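You operate a simulated robot arm through the tools that you are given. There is no shell and no other tool.

The job below is to be done with a simulated robot arm. You get a single attempt, and the scene is never put back.

JOB
Change the mark plate for the one the white ticket names and ink it.
Fine: the old plate goes on the step; lock the new one in. Set down upright: mark plate.

The check looks at the end state, three seconds after you hand in, the way a careful person would. Anything else that was tipped, shoved, dropped, spilled or broken makes it a failure.

ROBOT AND FRAMES
A 7-joint arm with a fingered hand, fixed in place. Base frame: the origin is on the floor under the middle of its stand, x ahead of it, y to its left, z up; the work surface is at about z = 720. Units: mm, degrees, N and s.
With the tool pointing down near the work surface it reaches from about 180 to 800 mm from the base axis. Its first joint turns from -69.0 to 172.0 degrees. Payload 3.4 kg.
Tool frame: the origin (TCP) lies between the finger pads and is the grasp point; the fingertips stand 39 mm ahead of it; z points along the fingers, y is the line along which they close. The gripper opens to 180 mm; its body begins 111 mm behind the TCP. The gripper is a hand of 3 fingers: y runs from the thumb to the fingers, the wrist lies at [0, 0, -262] in the tool frame.
Orientation is told as [roll, pitch, yaw] about the base's x, y, z axes, in that order, counted from this pose: with the fingers straight down and closing along the base's y, the tool's x points along the base's -x, its y along +y and its z along -z.

CONTROLS
- The arm moves only by the tool step_arm. Its argument "moves" is a list of rows, each a list of 6 numbers: the turn, a rotation vector about the tool's x, y, z in degrees, then the shift along the tool's x, y, z in mm. In form: [[wx, wy, wz, x, y, z], ...]. A call has 1 to 20 rows; each row is the pose to reach, as a shift and turn from the pose commanded when the call began, along the tool's axes at that moment. Each row takes 0.2 s and may step no farther than 50 mm and 8.6 degrees from the row before; otherwise, the whole call is refused. Where a pose cannot be reached the arm comes as near as it can. A force on the tool above 40 N (or 10 N above the force at the start of the call, whichever is more), or a blocked arm, ends the call early, and 0.2 s more pass. In this call time passes only in rows, and 0.2 s behind the last. It gives the time, the measured TCP pose, the force on the tool (base axes), the opening and the grip force at its end, in the units of the frame above (readings bear some noise), with the torque about the TCP (base axes, N m) and any sound that the robot's microphone picked up.
- Cameras (640 x 400 px; columns grow to the right, rows downward): "scene" is fixed at [386.2, -648, 1553.6]; the picture's right is [0.85, -0.52, 0.00], its down [-0.38, -0.61, -0.70] and it looks along [0.37, 0.59, -0.72] (base axes); focal length 288 px, centre (320, 200). "wrist" rides on the gripper at [63, -36, -128] in the tool frame; the picture's right is [0.50, 0.87, 0.00], its down [-0.75, 0.44, -0.49] and it looks along [-0.43, 0.25, 0.87] (tool axes); focal length 226 px, centre (320, 200). There is no depth. A picture from a camera that has moved, and an enlarged one, comes with that camera's place and axes in the base frame and with its lens. The place of the scene camera against the robot may be out by one fixed shift of up to 18 mm in any direction.
- capture(camera): a new picture of that camera. The clock stands still meanwhile.
- slide_trunk(by): moves the trunk up (or, below 0, down) by that many mm; the arm rides with it, the base frame stays. It gives what a move gives, with no picture.
- curl_fingers(finger1, finger2, thumb_bend): sets how far each is bent, from 0 (flat) to 1 (curled in); at 0.3 the hand is open as for a grip, at 0.7 the pads meet at the TCP. One left out holds its place. A second passes; each finger stops where it meets its share of the squeeze, and holds until it gets a number again. It is the only way to open and close the hand. It gives what a move gives, with no picture; readings hold the bend of each and the force on the fingers (four entries, about 0 where the hand has none), thumb and palm.
- close_up(camera, box): a new picture of the part [left, top, right, bottom] of that camera's present view, enlarged. The clock stands still meanwhile.
- finish_job(): hands the job in; it is judged then, once.

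Nothing tells you positions but the pictures and the camera data. Unless the task says otherwise, let go and move clear before handing in.

The tools are called after "Call:" as name(argument=value, ...) on one line, values as JSON. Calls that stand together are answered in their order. step_arm: Moves the arm, as the interface text tells. Its arguments: {"type":"object","properties":{"moves":{"type":"array","items":{"type":"array","items":{"type":"number"}}}},"required":["moves"]} The other tools are called the same way: slide_trunk (by) moves the trunk up or down; curl_fingers (finger1, finger2, thumb_bend) moves the fingers one by one; capture (camera) takes a picture; close_up (camera, box) takes an enlarged picture of a part of a camera's view; finish_job () hands the job in.

At the start:

```text
time: 0.0
tcp_pos: [483.5, -203.0, 1295.0]
tool_rot: [0.1, 0.0, -0.1]
wrist_force: [0.4, 0.0, 0.3]
moment: [0.01, 0.0, 0.0]
gripper_width: 179.9
grasp_force: 0.1
shape: jaw
bend: [0.3, 0.3, 0.3]
finger forces: [0.0, 0.1, 0.0, 0.1, 0.0, 0.1]
trunk travel left (down, up): [-198.0, 344.0]
```

scene: 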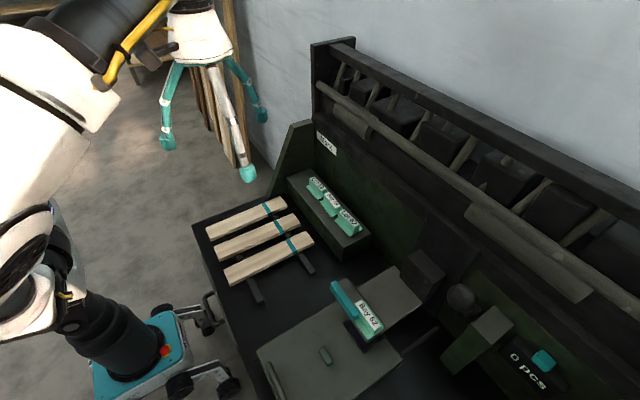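
wrist: 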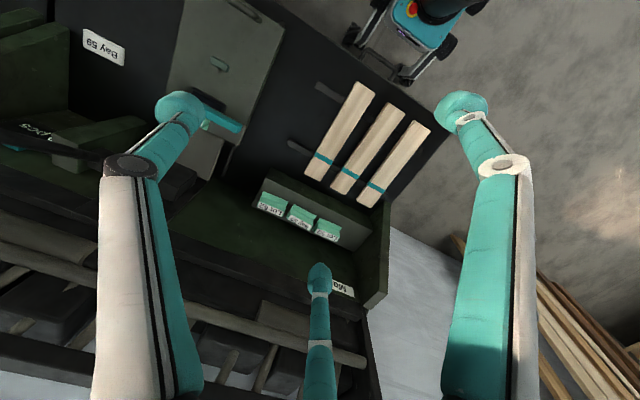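

I see a bench with a marking press, a rack with three mark plates on a step, wood slats, and several white labels. I'll take enlarged pictures to read the tickets and understand the mechanism.

Call:
close_up(camera="scene", box=[280, 120, 400, 195])

Call:
close_up(camera="scene", box=[280, 170, 400, 245])

Call:
close_up(camera="scene", box=[250, 240, 480, 400])

Call:
close_up(camera="scene", box=[400, 240, 640, 400])

Call:
close_up(camera="wrist", box=[0, 0, 320, 200])

Call:
close_up(camera="wrist", box=[200, 150, 400, 320])

```text
5.33 times, centred on (340, 158) of scene
camera zoom: at [386.2, -648.0, 1553.6], right [0.85, -0.52, 0.0], down [-0.38, -0.61, -0.7], along [0.37, 0.59, -0.72], focal length 1536 px, centre (213, 427)
```

zoom: 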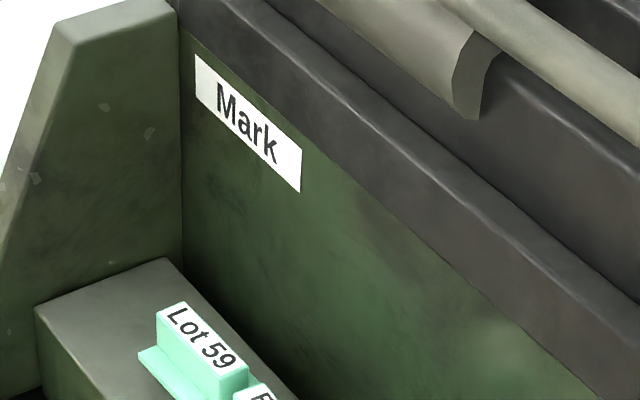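

```text
5.33 times, centred on (340, 208) of scene
camera zoom: at [386.2, -648.0, 1553.6], right [0.85, -0.52, 0.0], down [-0.38, -0.61, -0.7], along [0.37, 0.59, -0.72], focal length 1536 px, centre (213, 160)
```

zoom: 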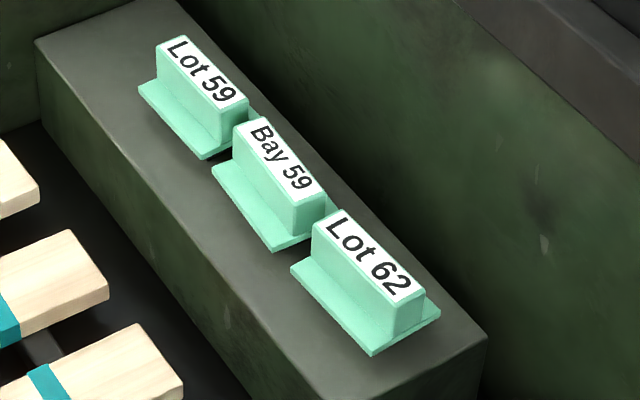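

```text
2.50 times, centred on (365, 320) of scene
camera zoom: at [386.2, -648.0, 1553.6], right [0.85, -0.52, 0.0], down [-0.38, -0.61, -0.7], along [0.37, 0.59, -0.72], focal length 720 px, centre (208, -100)
```

zoom: 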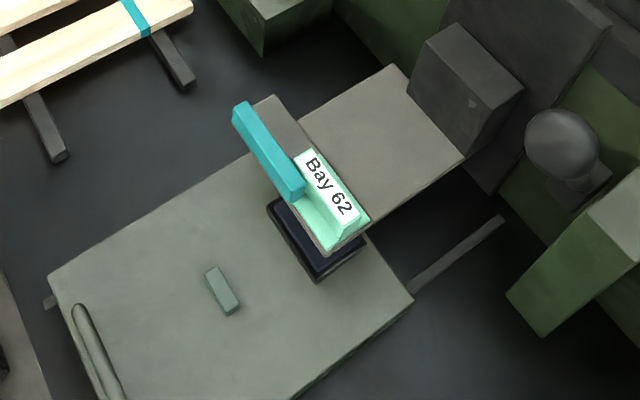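

```text
2.50 times, centred on (520, 320) of scene
camera zoom: at [386.2, -648.0, 1553.6], right [0.85, -0.52, 0.0], down [-0.38, -0.61, -0.7], along [0.37, 0.59, -0.72], focal length 720 px, centre (-180, -100)
```

zoom: 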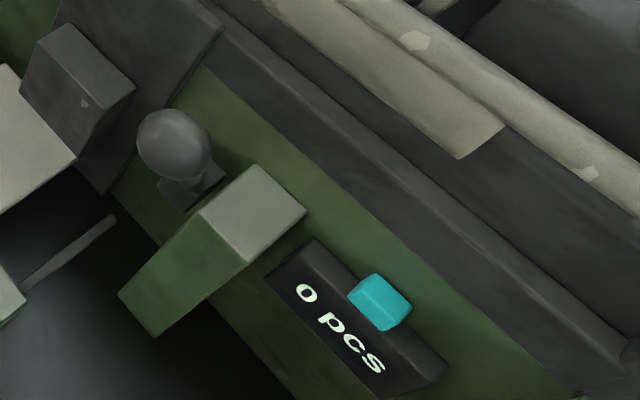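

```text
2.00 times, centred on (160, 100) of wrist
camera zoom: at [422.3, -239.5, 1421.9], right [-0.5, 0.87, 0.0], down [0.75, 0.43, 0.49], along [0.43, 0.25, -0.87], focal length 452 px, centre (640, 400)
```

zoom: 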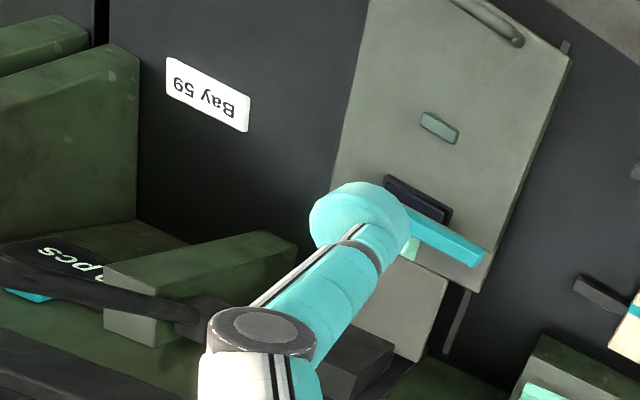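

```text
2.35 times, centred on (300, 235) of wrist
camera zoom: at [422.3, -239.5, 1421.9], right [-0.5, 0.87, 0.0], down [0.75, 0.43, 0.49], along [0.43, 0.25, -0.87], focal length 532 px, centre (367, 118)
```

zoom: 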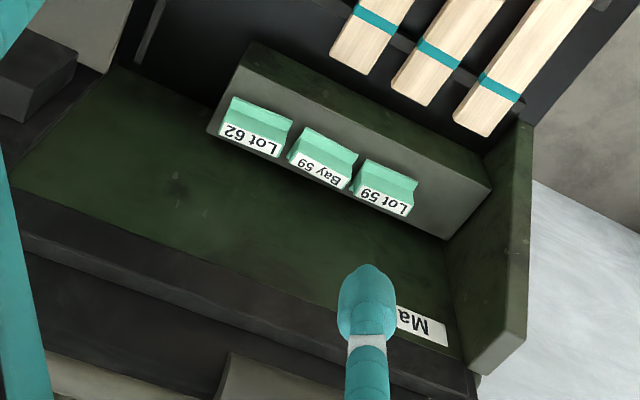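

The white ticket lying on the bench reads "Bay 59", which matches the middle plate on the step. The press currently holds "Bay 62", with a teal lever beside it. I'll move the hand over for a closer look at the press.

Call:
step_arm(moves=[[0, 0, 0, -4.5, -37, 24], [0, 0, 0, -9, -74, 48], [0, 0, 0, -13.5, -111, 72], [0, 0, 0, -18, -148, 96], [0, 0, 0, -22.5, -185, 120], [0, 0, 0, -27, -222, 144], [0, 0, 0, -31.5, -259, 168], [0, 0, 0, -36, -296, 192]])

Call:
capture(camera="wrist")

Call:
capture(camera="scene")

```text
time: 1.8
tcp_pos: [518.2, -497.3, 1102.9]
tool_rot: [0.1, -0.1, 0.0]
wrist_force: [-0.4, -0.1, -0.4]
moment: [0.0, 0.02, 0.02]
gripper_width: 179.9
grasp_force: 0.1
shape: jaw
bend: [0.3, 0.3, 0.3]
finger forces: [0.1, 0.0, 0.0, 0.1, 0.0, 0.1]
trunk travel left (down, up): [-198.0, 344.0]
```

```text
taken
camera wrist: at [456.1, -533.4, 1230.7], right [-0.5, 0.87, 0.0], down [0.75, 0.43, 0.49], along [0.43, 0.24, -0.87], focal length 226 px, centre (320, 200)
```

wrist: 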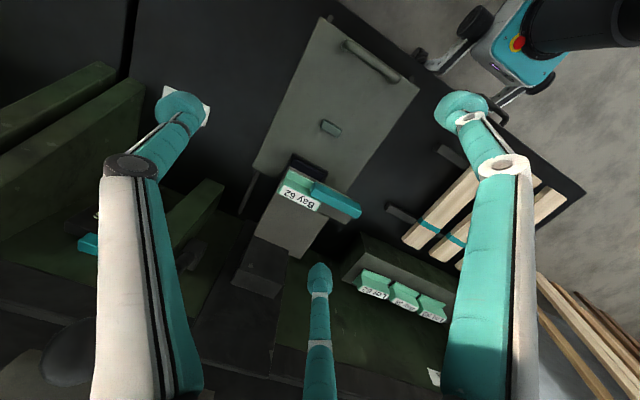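

```text
taken
```

scene: 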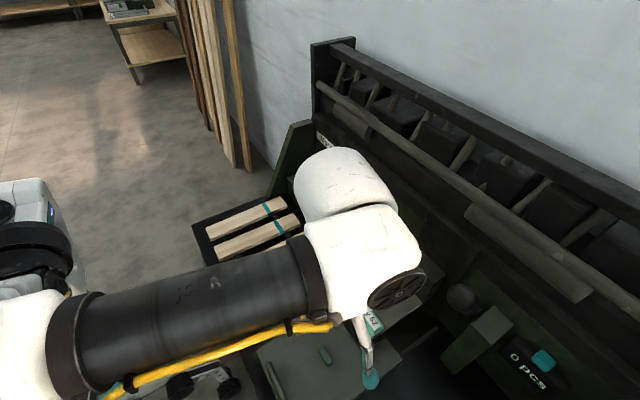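

Call:
close_up(camera="wrist", box=[220, 120, 380, 220])

Call:
close_up(camera="wrist", box=[220, 0, 460, 150])

Call:
close_up(camera="wrist", box=[330, 220, 490, 320])

Call:
close_up(camera="wrist", box=[60, 80, 300, 230])

```text
4.00 times, centred on (300, 170) of wrist
camera zoom: at [456.1, -533.4, 1230.7], right [-0.5, 0.87, 0.0], down [0.75, 0.43, 0.49], along [0.43, 0.24, -0.87], focal length 904 px, centre (400, 320)
```

zoom: 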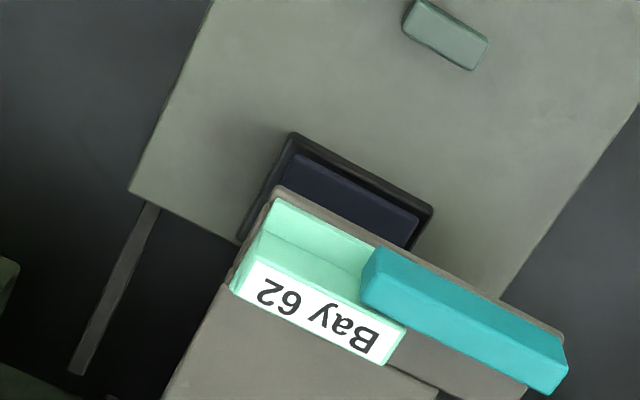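

```text
2.67 times, centred on (340, 75) of wrist
camera zoom: at [456.1, -533.4, 1230.7], right [-0.5, 0.87, 0.0], down [0.75, 0.43, 0.49], along [0.43, 0.24, -0.87], focal length 603 px, centre (267, 533)
```

zoom: 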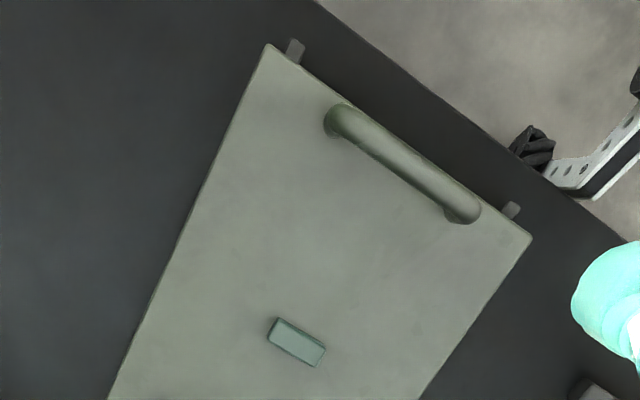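

```text
4.00 times, centred on (410, 270) of wrist
camera zoom: at [456.1, -533.4, 1230.7], right [-0.5, 0.87, 0.0], down [0.75, 0.43, 0.49], along [0.43, 0.24, -0.87], focal length 904 px, centre (-40, -80)
```

zoom: 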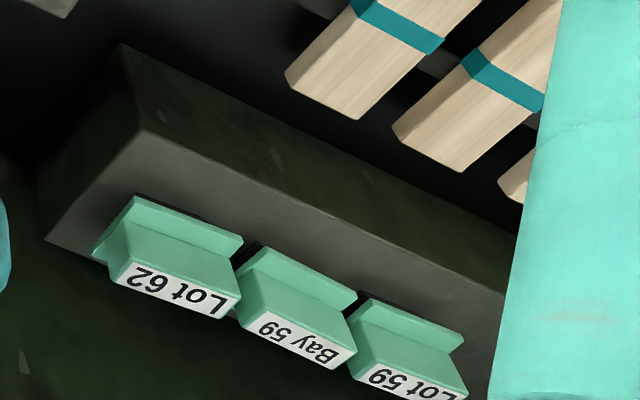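

```text
2.67 times, centred on (180, 155) of wrist
camera zoom: at [456.1, -533.4, 1230.7], right [-0.5, 0.87, 0.0], down [0.75, 0.43, 0.49], along [0.43, 0.24, -0.87], focal length 603 px, centre (693, 320)
```

zoom: 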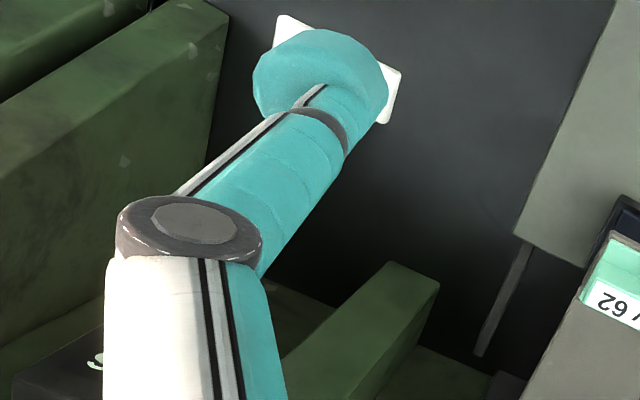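

The press has a sliding bed with a front handle and a navy ink pad, and the head arm above it carries the plate. I'll tilt the hand and look from the front at a lower angle to understand the head and lock.

Call:
step_arm(moves=[[0, -7.5, 0, 4.5, -3, 36], [0, -15, 0, 9, -6, 72], [0, -22.5, 0, 13.5, -10, 108], [0, -30, 0, 18, -13, 143]])

Call:
capture(camera="wrist")

```text
time: 2.8
tcp_pos: [498.9, -507.8, 961.9]
tool_rot: [-0.2, -30.4, 0.0]
wrist_force: [-0.9, -0.1, 0.2]
moment: [0.03, 0.01, -0.03]
gripper_width: 180.1
grasp_force: 0.0
shape: jaw
bend: [0.3, 0.3, 0.3]
finger forces: [0.0, 0.0, 0.1, 0.0, 0.0, 0.0]
trunk travel left (down, up): [-198.0, 344.0]
```

```text
taken
camera wrist: at [381.2, -543.8, 1040.7], right [-0.43, 0.87, -0.25], down [0.4, 0.44, 0.8], along [0.81, 0.24, -0.54], focal length 226 px, centre (320, 200)
```

wrist: 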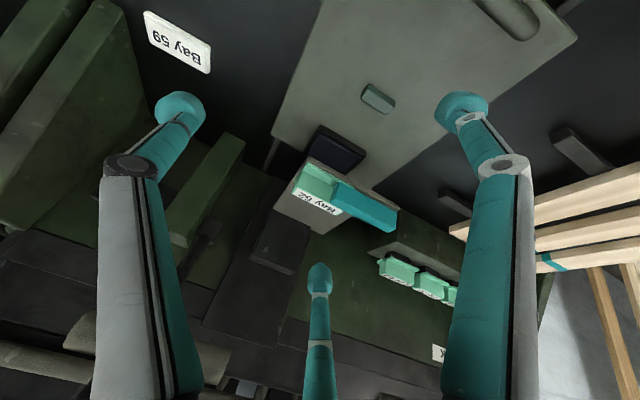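

Call:
close_up(camera="wrist", box=[250, 115, 410, 215])

Call:
close_up(camera="wrist", box=[160, 120, 320, 290])

Call:
close_up(camera="wrist", box=[355, 230, 465, 330])

```text
4.00 times, centred on (330, 165) of wrist
camera zoom: at [381.2, -543.8, 1040.7], right [-0.43, 0.87, -0.25], down [0.4, 0.44, 0.8], along [0.81, 0.24, -0.54], focal length 904 px, centre (280, 340)
```

zoom: 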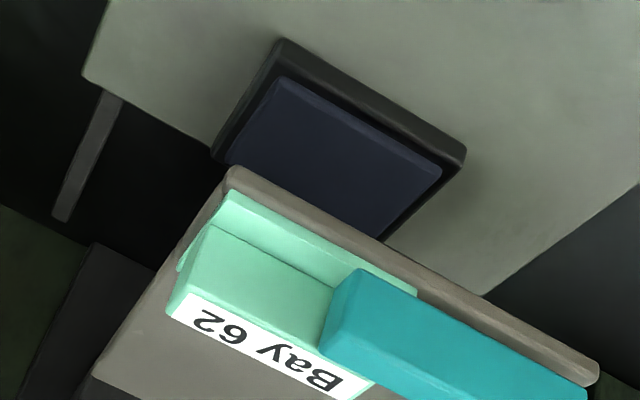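

```text
2.35 times, centred on (240, 205) of wrist
camera zoom: at [381.2, -543.8, 1040.7], right [-0.43, 0.87, -0.25], down [0.4, 0.44, 0.8], along [0.81, 0.24, -0.54], focal length 532 px, centre (508, 188)
```

zoom: 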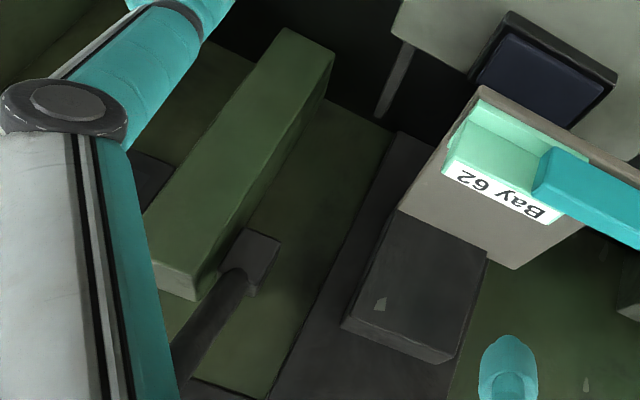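

```text
4.00 times, centred on (410, 280) of wrist
camera zoom: at [381.2, -543.8, 1040.7], right [-0.43, 0.87, -0.25], down [0.4, 0.44, 0.8], along [0.81, 0.24, -0.54], focal length 904 px, centre (-40, -120)
```

zoom: 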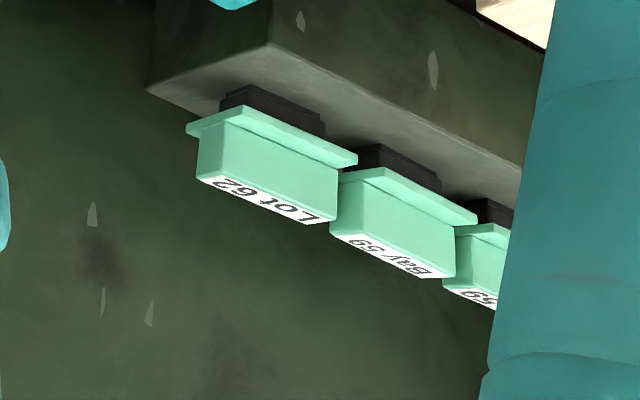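

The teal bar is a lock across the plate's flange, and a lever with a ball knob stands to the right of the head. I'll pull the arm back to the left so the scene camera gets a clear view of the head.

Call:
step_arm(moves=[[0, 3.75, 0, -6.6, 43.75, -16.4], [0, 7.5, 0, -13.2, 87.5, -32.8], [0, 11.25, 0, -19.8, 131.25, -49.1], [0, 15, 0, -26.4, 175, -65.5], [0, 18.75, 0, -33, 218.75, -82], [0, 22.5, 0, -39.5, 262.5, -98.3], [0, 26.25, 0, -46, 306.25, -114.6], [0, 30, 0, -52.7, 350, -131]])

Call:
close_up(camera="scene", box=[320, 250, 416, 310])

Call:
close_up(camera="scene", box=[380, 240, 508, 320])

Call:
close_up(camera="scene", box=[320, 290, 416, 350])

```text
time: 4.6
tcp_pos: [480.9, -155.7, 1099.8]
tool_rot: [-0.2, 0.1, -0.2]
wrist_force: [0.3, -0.2, -0.1]
moment: [0.0, -0.03, -0.01]
gripper_width: 179.8
grasp_force: 0.2
shape: jaw
bend: [0.3, 0.3, 0.3]
finger forces: [0.1, 0.0, 0.0, 0.1, 0.0, 0.0]
trunk travel left (down, up): [-198.0, 344.0]
```

```text
6.67 times, centred on (368, 280) of scene
camera zoom: at [386.2, -648.0, 1553.6], right [0.85, -0.52, 0.0], down [-0.38, -0.61, -0.7], along [0.37, 0.59, -0.72], focal length 1919 px, centre (0, -333)
```

zoom: 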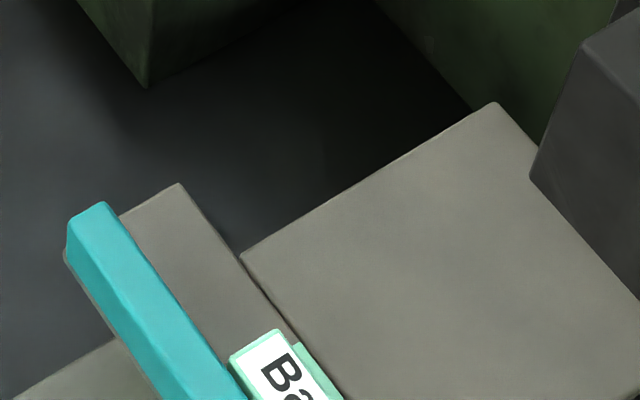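

```text
5.00 times, centred on (444, 280) of scene
camera zoom: at [386.2, -648.0, 1553.6], right [0.85, -0.52, 0.0], down [-0.38, -0.61, -0.7], along [0.37, 0.59, -0.72], focal length 1440 px, centre (-300, -200)
```

zoom: 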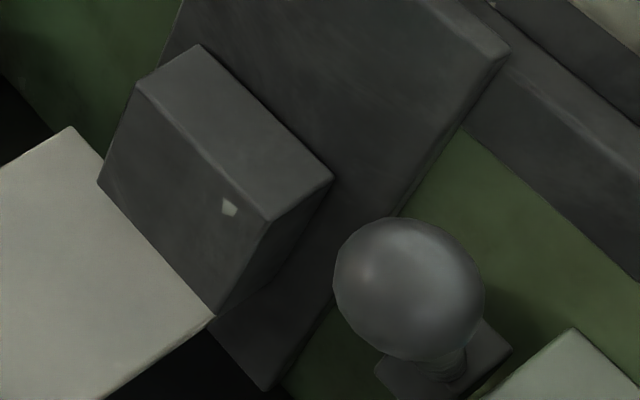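

```text
6.67 times, centred on (368, 320) of scene
camera zoom: at [386.2, -648.0, 1553.6], right [0.85, -0.52, 0.0], down [-0.38, -0.61, -0.7], along [0.37, 0.59, -0.72], focal length 1919 px, centre (0, -600)
```

zoom: 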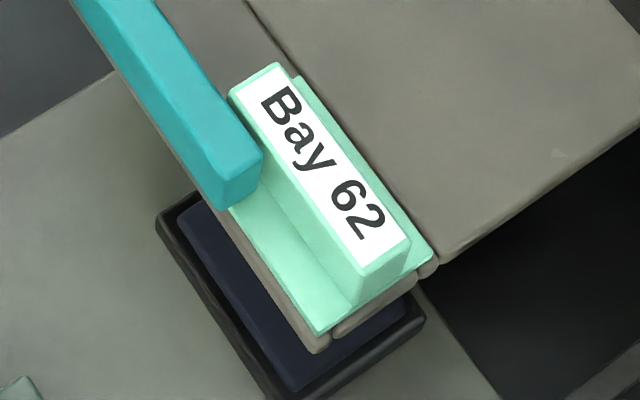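

I'll yaw the hand so its camera can look at the press head from the left side, first turning in place.

Call:
step_arm(moves=[[0, 0, 8.2, 0, 0, 0], [0, 0, 16.4, 0, 0, 0], [0, 0, 24.6, 0, 0, 0], [0, 0, 32.8, 0, 0, 0], [0, 0, 41, 0, 0, 0], [0, 0, 49.2, 0, 0, 0], [0, 0, 57.4, 0, 0, 0], [0, 0, 65.6, 0, 0, 0], [0, 0, 73.8, 0, 0, 0], [0, 0, 82, 0, 0, 0], [0, 0, 90, 0, 0, 0], [0, 0, 98, 0, 0, 0]])

Call:
capture(camera="wrist")

```text
time: 7.2
tcp_pos: [488.5, -389.0, 1055.7]
tool_rot: [0.3, 6.2, -91.8]
wrist_force: [-0.1, 0.0, 0.2]
moment: [0.03, 0.01, 0.03]
gripper_width: 180.0
grasp_force: 0.0
shape: jaw
bend: [0.3, 0.3, 0.3]
finger forces: [0.0, 0.1, 0.1, 0.1, 0.0, 0.0]
out of reach, approached as far as the arm can: row 6, 7, 8, 9, 10, 11, 12
trunk travel left (down, up): [-198.0, 344.0]
```

```text
taken
camera wrist: at [454.6, -339.0, 1188.4], right [0.88, 0.47, 0.06], down [0.41, -0.81, 0.41], along [0.24, -0.34, -0.91], focal length 226 px, centre (320, 200)
```

wrist: 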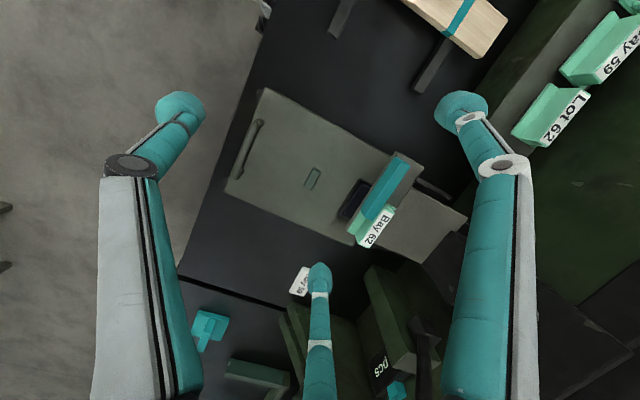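

Call:
close_up(camera="wrist", box=[330, 140, 474, 270])

Call:
close_up(camera="wrist", box=[180, 250, 440, 400])

Call:
capture(camera="scene")

```text
3.08 times, centred on (402, 205) of wrist
camera zoom: at [454.6, -339.0, 1188.4], right [0.88, 0.47, 0.06], down [0.41, -0.81, 0.41], along [0.24, -0.34, -0.91], focal length 696 px, centre (68, 185)
```

zoom: 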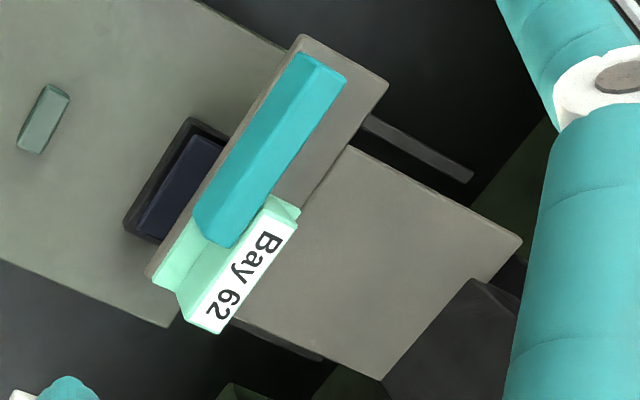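

```text
2.46 times, centred on (310, 325) of wrist
camera zoom: at [454.6, -339.0, 1188.4], right [0.88, 0.47, 0.06], down [0.41, -0.81, 0.41], along [0.24, -0.34, -0.91], focal length 556 px, centre (345, -108)
```

zoom: 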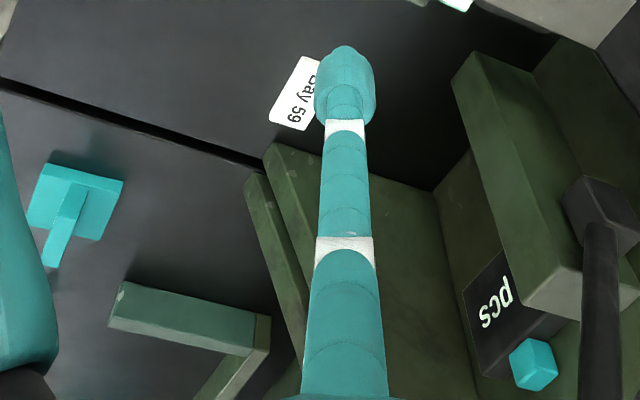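

```text
taken
```

scene: 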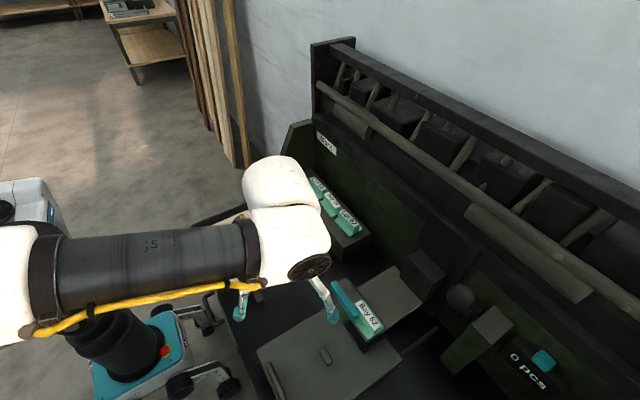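

The arm couldn't hold that yaw at that spot, so I'll turn back and use pictures taken straight down from several places instead. I can see that the lock bar lies on the shoe's left half and overlaps the plate's front flange.

Call:
step_arm(moves=[[0, 0, -8.2, 0, 0, 0], [0, 0, -16.4, 0, 0, 0], [0, 0, -24.6, 0, 0, 0], [0, 0, -32.8, 0, 0, 0], [0, 0, -41, 0, 0, 0], [0, 0, -49.2, 0, 0, 0], [0, 0, -57.4, 0, 0, 0], [0, 0, -65.6, 0, 0, 0], [0, 0, -73.8, 0, 0, 0], [0, 0, -82, 0, 0, 0], [0, 0, -90, 0, 0, 0]])

```text
time: 9.6
tcp_pos: [485.5, -383.1, 1053.9]
tool_rot: [6.0, -0.5, -1.6]
wrist_force: [0.9, 0.2, -0.2]
moment: [-0.03, 0.02, 0.0]
gripper_width: 180.0
grasp_force: 0.0
shape: jaw
bend: [0.3, 0.3, 0.3]
finger forces: [0.1, 0.0, 0.0, 0.0, 0.1, 0.1]
trunk travel left (down, up): [-198.0, 344.0]
```

Call:
step_arm(moves=[[3, 0.25, -0.8, -37, -18.6, 0], [6, 0.5, -1.6, -74.5, -37.2, 0]])

Call:
close_up(camera="wrist", box=[200, 110, 360, 210])

Call:
capture(camera="wrist")

```text
time: 10.2
tcp_pos: [560.4, -422.1, 1049.6]
tool_rot: [0.0, 0.1, 0.0]
wrist_force: [0.5, 0.6, 0.8]
moment: [0.05, -0.01, 0.0]
gripper_width: 180.0
grasp_force: 0.1
shape: jaw
bend: [0.3, 0.3, 0.3]
finger forces: [0.0, 0.0, 0.1, 0.0, 0.0, 0.1]
trunk travel left (down, up): [-198.0, 344.0]
```

```text
4.00 times, centred on (280, 160) of wrist
camera zoom: at [498.7, -458.3, 1177.8], right [-0.5, 0.87, 0.0], down [0.76, 0.43, 0.49], along [0.42, 0.25, -0.87], focal length 904 px, centre (480, 360)
```

zoom: 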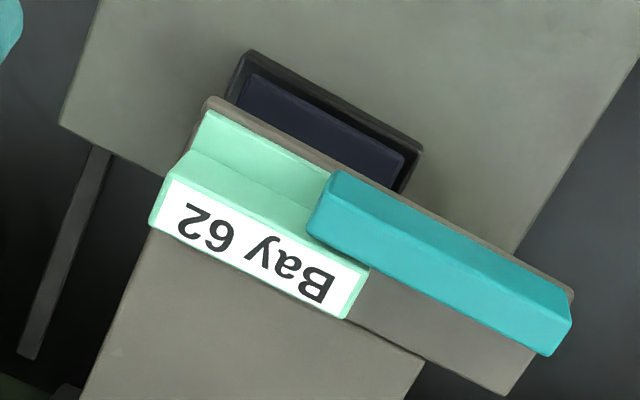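

```text
taken
camera wrist: at [498.7, -458.3, 1177.8], right [-0.5, 0.87, 0.0], down [0.76, 0.43, 0.49], along [0.42, 0.25, -0.87], focal length 226 px, centre (320, 200)
```

wrist: 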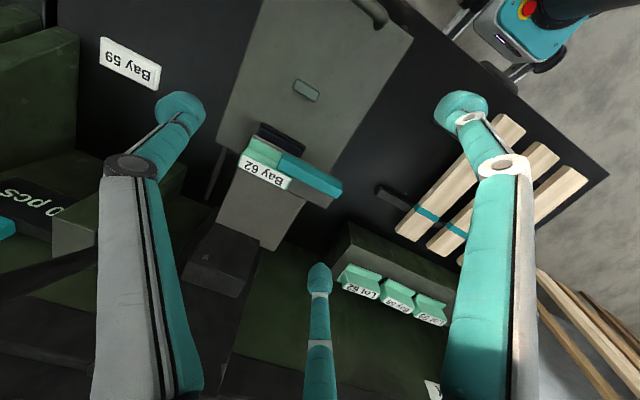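

Call:
step_arm(moves=[[0, 0, 0, 0, -40, 0], [0, 0, 0, 0, -80, 0], [0, 0, 0, 0, -118, 0]])

Call:
capture(camera="wrist")

Call:
close_up(camera="wrist", box=[250, 130, 410, 230])

Call:
close_up(camera="wrist", box=[170, 180, 310, 330])

```text
time: 11.0
tcp_pos: [559.7, -542.5, 1050.7]
tool_rot: [0.1, 0.1, 0.0]
wrist_force: [0.7, -0.5, 0.1]
moment: [-0.01, 0.02, 0.03]
gripper_width: 180.0
grasp_force: 0.1
shape: jaw
bend: [0.3, 0.3, 0.3]
finger forces: [0.0, 0.0, 0.1, 0.1, 0.0, 0.0]
trunk travel left (down, up): [-198.0, 344.0]
```

```text
taken
camera wrist: at [498.1, -578.2, 1178.3], right [-0.5, 0.87, 0.0], down [0.75, 0.43, 0.49], along [0.43, 0.25, -0.87], focal length 226 px, centre (320, 200)
```

wrist: 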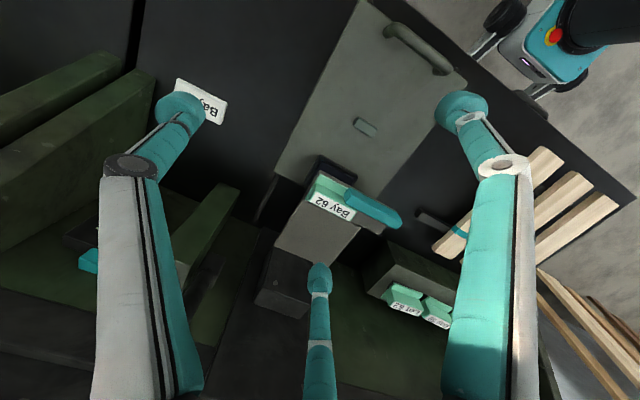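

```text
4.00 times, centred on (330, 180) of wrist
camera zoom: at [498.1, -578.2, 1178.3], right [-0.5, 0.87, 0.0], down [0.75, 0.43, 0.49], along [0.43, 0.25, -0.87], focal length 904 px, centre (280, 280)
```

zoom: 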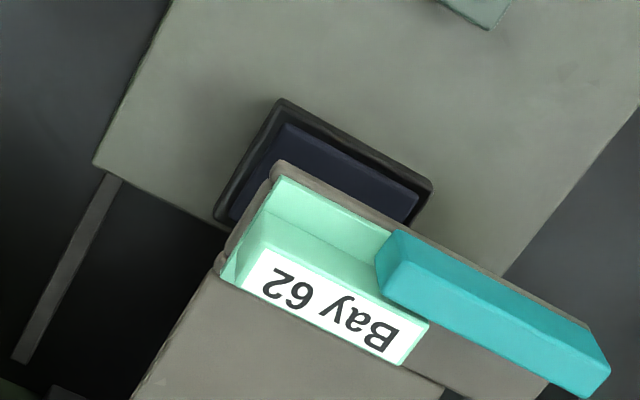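

```text
2.67 times, centred on (240, 255) of wrist
camera zoom: at [498.1, -578.2, 1178.3], right [-0.5, 0.87, 0.0], down [0.75, 0.43, 0.49], along [0.43, 0.25, -0.87], focal length 603 px, centre (533, 53)
```

zoom: 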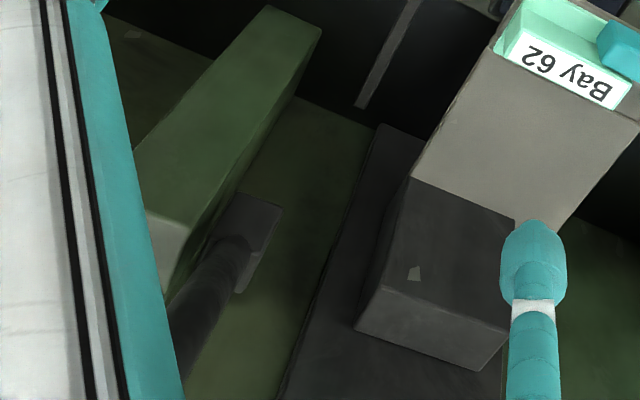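

Call:
close_up(camera="wrist", box=[330, 175, 410, 240])

Call:
close_up(camera="wrist", box=[295, 150, 375, 215])

```text
6.15 times, centred on (370, 208) of wrist
camera zoom: at [498.1, -578.2, 1178.3], right [-0.5, 0.87, 0.0], down [0.75, 0.43, 0.49], along [0.43, 0.25, -0.87], focal length 1391 px, centre (12, 154)
```

zoom: 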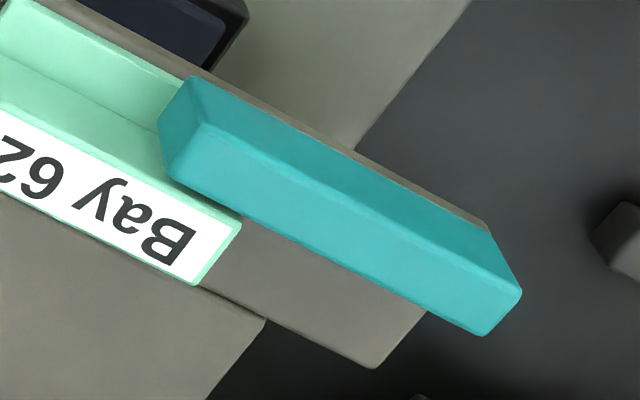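

```text
6.15 times, centred on (335, 182) of wrist
camera zoom: at [498.1, -578.2, 1178.3], right [-0.5, 0.87, 0.0], down [0.75, 0.43, 0.49], along [0.43, 0.25, -0.87], focal length 1391 px, centre (228, 308)
```

zoom: 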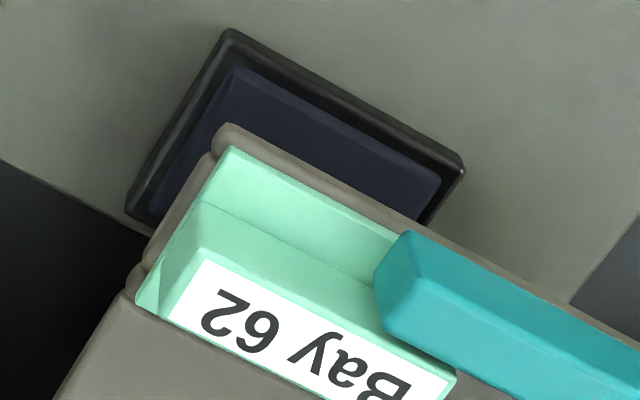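

Call:
step_arm(moves=[[7.5, 0, 0, 2.5, 40, 5], [15, 0, 0, 5, 80, 10], [22.5, 0, 0, 7.5, 120, 15], [30, 0, 0, 10, 160, 20], [37.5, 0, 0, 12.5, 200, 30], [45, 0, 0, 15, 230, 40], [52.5, 0, 0, 17.5, 250, 50], [60, 0, 0, 20, 262, 60]])

Call:
capture(camera="wrist")

```text
time: 12.8
tcp_pos: [523.7, -351.3, 980.5]
tool_rot: [-59.0, -0.2, 0.4]
wrist_force: [1.6, -0.2, -0.7]
moment: [-0.05, 0.02, 0.0]
gripper_width: 180.1
grasp_force: 0.1
shape: jaw
bend: [0.3, 0.3, 0.3]
finger forces: [0.0, 0.0, 0.0, 0.0, 0.0, 0.0]
out of reach, approached as far as the arm can: row 7, 8
trunk travel left (down, up): [-198.0, 344.0]
```

```text
taken
camera wrist: at [460.4, -260.2, 1076.8], right [-0.5, 0.44, -0.75], down [0.75, 0.65, -0.12], along [0.43, -0.62, -0.66], focal length 226 px, centre (320, 200)
```

wrist: 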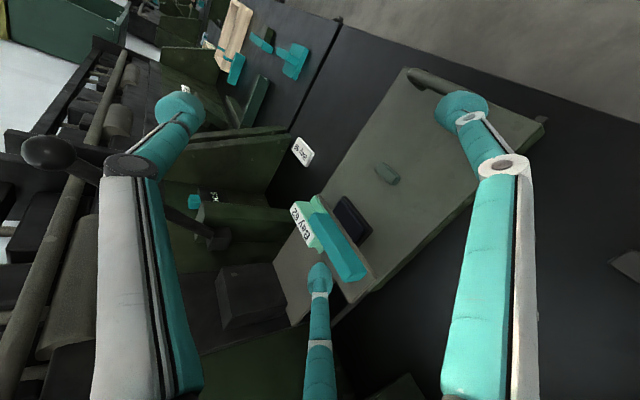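

Call:
close_up(camera="wrist", box=[270, 170, 390, 300])

Call:
close_up(camera="wrist", box=[0, 90, 320, 290])

Call:
close_up(camera="wrist", box=[180, 0, 340, 200])

```text
3.08 times, centred on (330, 235) of wrist
camera zoom: at [460.4, -260.2, 1076.8], right [-0.5, 0.44, -0.75], down [0.75, 0.65, -0.12], along [0.43, -0.62, -0.66], focal length 696 px, centre (289, 92)
```

zoom: 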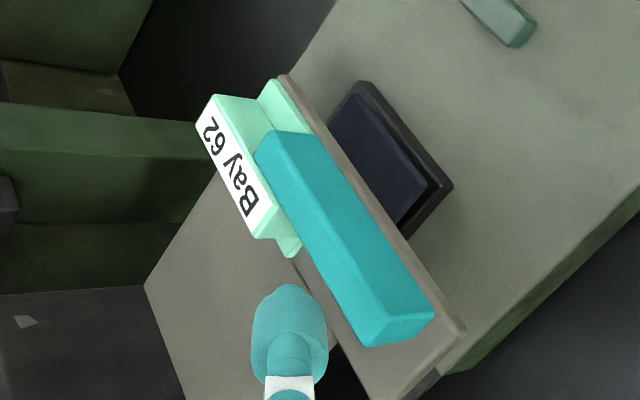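

```text
2.00 times, centred on (160, 190) of wrist
camera zoom: at [460.4, -260.2, 1076.8], right [-0.5, 0.44, -0.75], down [0.75, 0.65, -0.12], along [0.43, -0.62, -0.66], focal length 452 px, centre (640, 220)
```

zoom: 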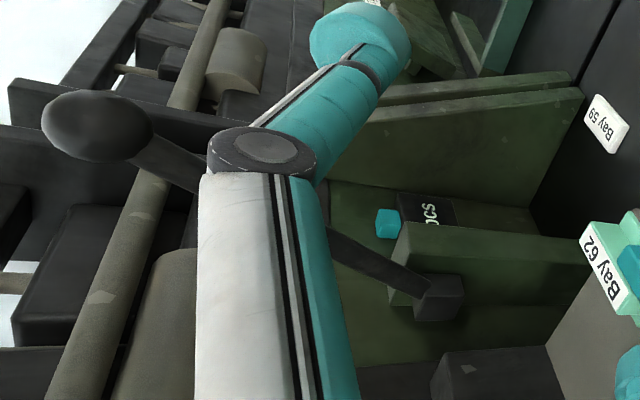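

```text
2.00 times, centred on (260, 100) of wrist
camera zoom: at [460.4, -260.2, 1076.8], right [-0.5, 0.44, -0.75], down [0.75, 0.65, -0.12], along [0.43, -0.62, -0.66], focal length 452 px, centre (440, 400)
```

zoom: 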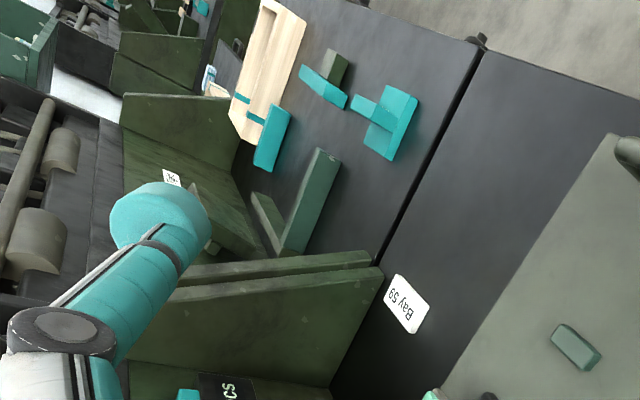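

Call:
close_up(camera="wrist", box=[290, 190, 380, 290])

Call:
close_up(camera="wrist", box=[340, 240, 420, 300])

```text
4.00 times, centred on (335, 240) of wrist
camera zoom: at [460.4, -260.2, 1076.8], right [-0.5, 0.44, -0.75], down [0.75, 0.65, -0.12], along [0.43, -0.62, -0.66], focal length 904 px, centre (260, 40)
```

zoom: 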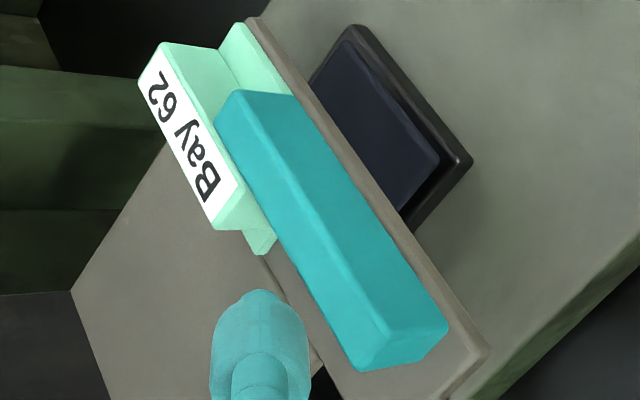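

```text
6.67 times, centred on (380, 270) of wrist
camera zoom: at [460.4, -260.2, 1076.8], right [-0.5, 0.44, -0.75], down [0.75, 0.65, -0.12], along [0.43, -0.62, -0.66], focal length 1507 px, centre (-80, -267)
```

zoom: 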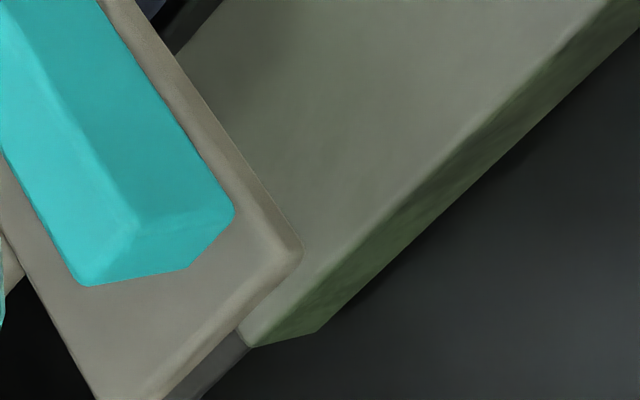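

I now have the geometry: the old plate is centred near (652, -464, 864) and the lock bar runs y -452 to -350 at x 617–636. The lever pivots near (833, -595, 911), with its ball near (686, -594, 1146). Before touching anything I'll close the fingers in free air to learn how they meet.

Call:
curl_fingers(finger1=0.6, finger2=0.6, thumb_bend=0.6)

Call:
capture(camera="wrist")

Call:
capture(camera="scene")

```text
time: 13.8
tcp_pos: [522.4, -347.5, 982.4]
tool_rot: [-59.2, -0.1, 0.4]
wrist_force: [0.9, -0.4, -0.3]
moment: [-0.02, 0.02, -0.02]
gripper_width: 33.9
grasp_force: 0.1
shape: fingers
bend: [0.6, 0.6, 0.6]
finger forces: [0.0, 0.0, 0.0, 0.0, 0.0, 0.0]
trunk travel left (down, up): [-198.0, 344.0]
```

```text
taken
camera wrist: at [460.3, -256.7, 1077.9], right [-0.5, 0.44, -0.75], down [0.75, 0.65, -0.12], along [0.43, -0.62, -0.66], focal length 226 px, centre (320, 200)
```

wrist: 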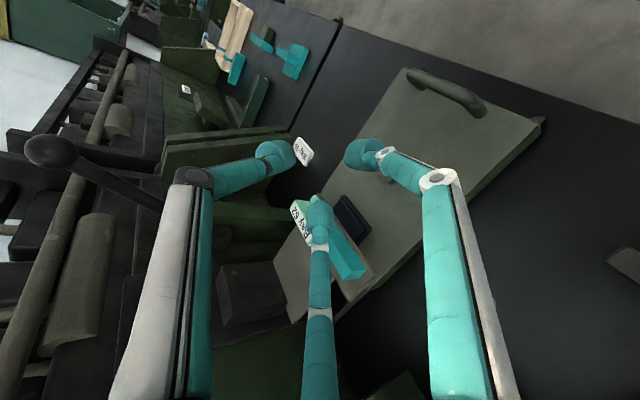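

```text
taken
```

scene: 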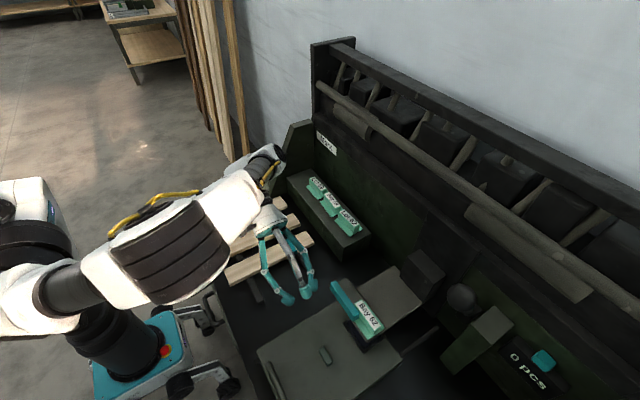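

Call:
curl_fingers(finger1=0.3, finger2=0.3, thumb_bend=0.3)

Call:
step_arm(moves=[[-7.4, 0, 0, -4.75, -6.2, -6.2], [-14.8, 0, 0, -9.5, -12.4, -12.4], [-22.2, 0, 0, -14.25, -18.6, -18.6], [-29.6, 0, 0, -19, -24.9, -24.7], [-37, 0, 0, -23.75, -31.1, -30.9], [-44.4, 0, 0, -28.5, -37.3, -37.1], [-51.8, 0, 0, -33.25, -43.5, -43.2], [-59.2, 0, 0, -38, -49.7, -49.4]])

Call:
capture(camera="wrist")

Call:
close_up(camera="wrist", box=[315, 220, 443, 310])

```text
time: 14.8
tcp_pos: [523.1, -347.8, 982.4]
tool_rot: [-59.2, -0.3, 0.3]
wrist_force: [0.0, -0.1, -0.1]
moment: [-0.01, 0.01, 0.04]
gripper_width: 151.9
grasp_force: 0.0
shape: fingers
bend: [0.3, 0.3, 0.3]
finger forces: [0.0, 0.0, 0.0, 0.0, 0.1, 0.0]
trunk travel left (down, up): [-198.0, 344.0]
```

```text
time: 16.6
tcp_pos: [561.0, -332.3, 1049.7]
tool_rot: [-0.6, -0.2, 0.0]
wrist_force: [-0.1, 0.2, 0.1]
moment: [-0.01, 0.03, 0.0]
gripper_width: 151.6
grasp_force: 0.0
shape: fingers
bend: [0.3, 0.3, 0.3]
finger forces: [0.0, 0.1, 0.0, 0.1, 0.0, 0.0]
trunk travel left (down, up): [-198.0, 344.0]
```

```text
taken
camera wrist: at [498.7, -366.0, 1177.4], right [-0.5, 0.87, -0.01], down [0.75, 0.44, 0.49], along [0.43, 0.24, -0.87], focal length 226 px, centre (320, 200)
```

wrist: 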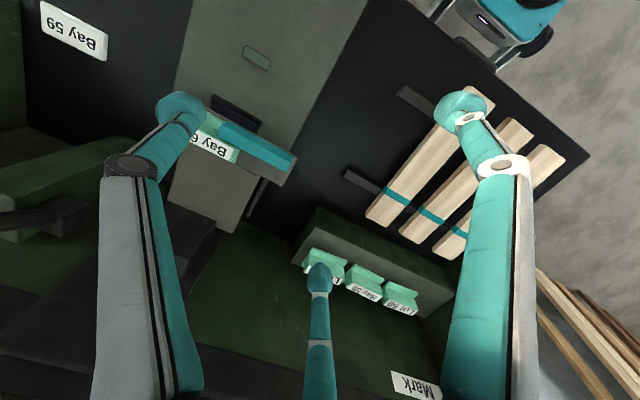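

```text
4.44 times, centred on (379, 265) of wrist
camera zoom: at [498.7, -366.0, 1177.4], right [-0.5, 0.87, -0.01], down [0.75, 0.44, 0.49], along [0.43, 0.24, -0.87], focal length 1005 px, centre (58, -89)
```

zoom: 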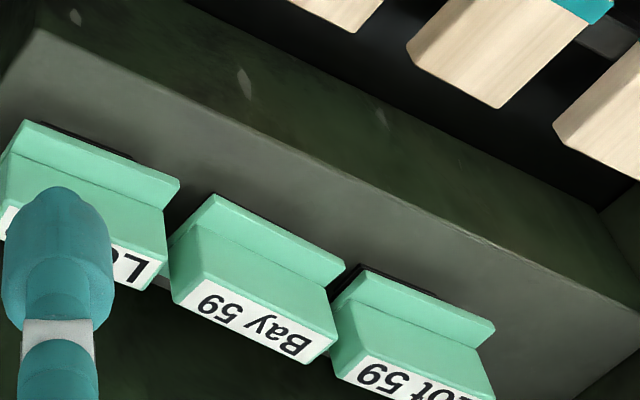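

Call:
step_arm(moves=[[-0.15, 0, 0, 0, 40, 0], [-0.3, 0, 0, 0, 80, 0], [-0.45, 0, 0, 0, 120, 0], [-0.6, 0, 0, 0, 160, 0]])

Call:
capture(camera="wrist")

Call:
close_up(camera="wrist", box=[200, 190, 360, 290])

```text
time: 17.6
tcp_pos: [562.0, -172.9, 1046.4]
tool_rot: [0.0, 0.1, -0.2]
wrist_force: [-0.5, -0.2, 0.2]
moment: [0.0, 0.02, -0.04]
gripper_width: 151.5
grasp_force: 0.1
shape: fingers
bend: [0.3, 0.3, 0.3]
finger forces: [0.0, 0.1, 0.1, 0.0, 0.0, 0.0]
trunk travel left (down, up): [-198.0, 344.0]
```

```text
taken
camera wrist: at [500.7, -207.4, 1173.7], right [-0.5, 0.87, 0.0], down [0.76, 0.43, 0.49], along [0.43, 0.24, -0.87], focal length 226 px, centre (320, 200)
```

wrist: 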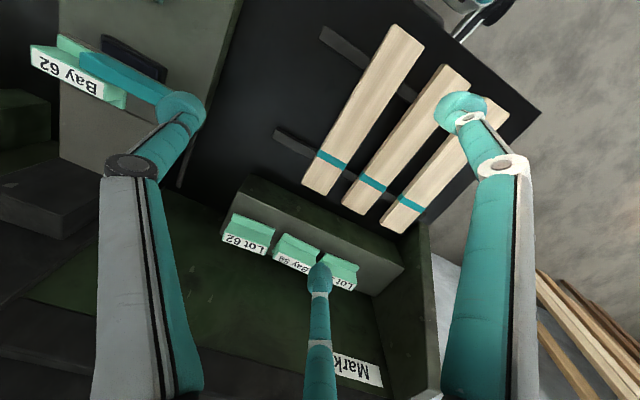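

```text
4.00 times, centred on (280, 240) of wrist
camera zoom: at [500.7, -207.4, 1173.7], right [-0.5, 0.87, 0.0], down [0.76, 0.43, 0.49], along [0.43, 0.24, -0.87], focal length 904 px, centre (480, 40)
```

zoom: 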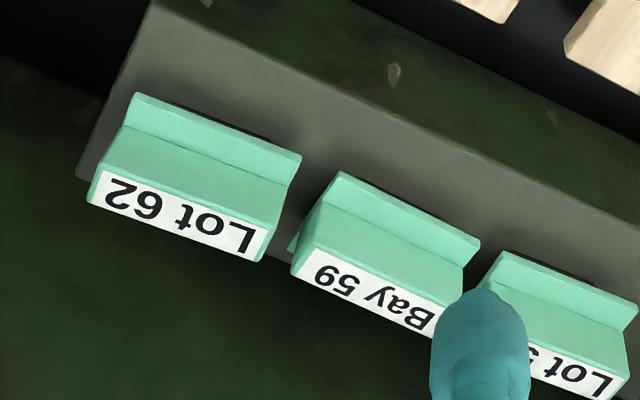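

I can see the middle plate, Bay 59, on the step near (791, -98), with its label top at about z 870. I need the back wall's location to plan a tilt, so I'll take zooms from two places.

Call:
close_up(camera="wrist", box=[330, 320, 410, 400])

Call:
close_up(camera="wrist", box=[200, 170, 300, 250])

Call:
close_up(camera="wrist", box=[190, 230, 320, 390])

Call:
close_up(camera="scene", box=[290, 20, 450, 120])

```text
5.00 times, centred on (370, 360) of wrist
camera zoom: at [500.7, -207.4, 1173.7], right [-0.5, 0.87, 0.0], down [0.76, 0.43, 0.49], along [0.43, 0.24, -0.87], focal length 1130 px, centre (70, -600)
```

zoom: 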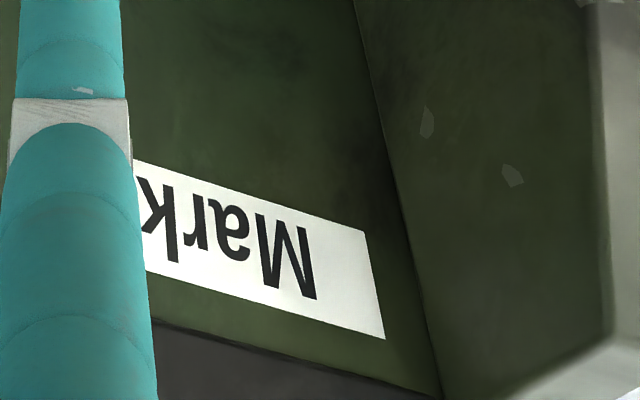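

```text
5.00 times, centred on (250, 210) of wrist
camera zoom: at [500.7, -207.4, 1173.7], right [-0.5, 0.87, 0.0], down [0.76, 0.43, 0.49], along [0.43, 0.24, -0.87], focal length 1130 px, centre (670, 150)
```

zoom: 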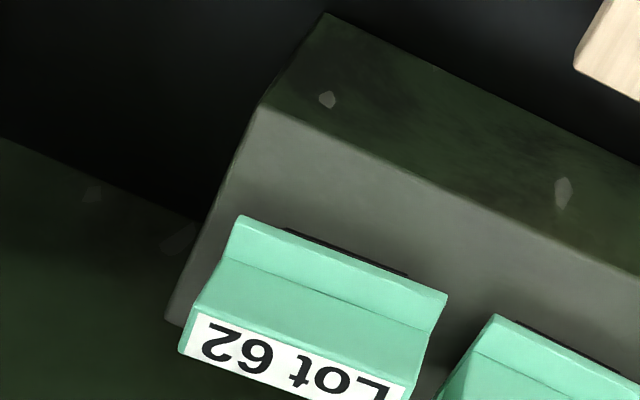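

```text
2.50 times, centred on (255, 310) of wrist
camera zoom: at [500.7, -207.4, 1173.7], right [-0.5, 0.87, 0.0], down [0.76, 0.43, 0.49], along [0.43, 0.24, -0.87], focal length 565 px, centre (482, -75)
```

zoom: 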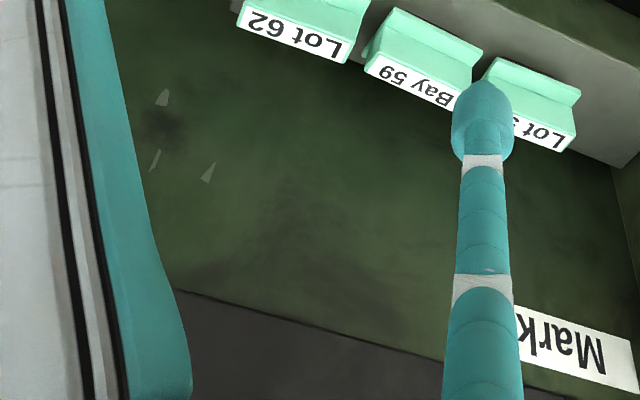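

```text
4.00 times, centred on (370, 70) of scene
camera zoom: at [386.2, -648.0, 1553.6], right [0.85, -0.52, 0.0], down [-0.38, -0.61, -0.7], along [0.37, 0.59, -0.72], focal length 1152 px, centre (120, 720)
```

zoom: 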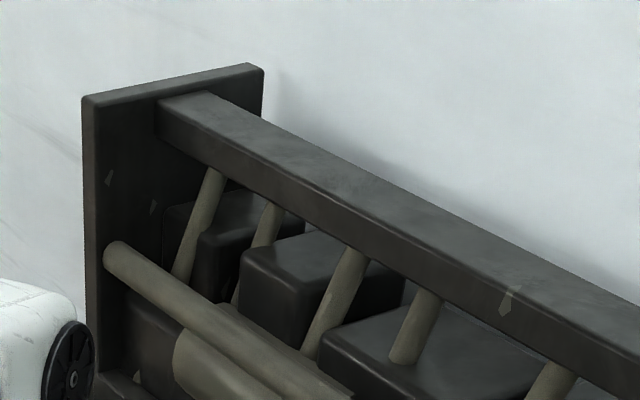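

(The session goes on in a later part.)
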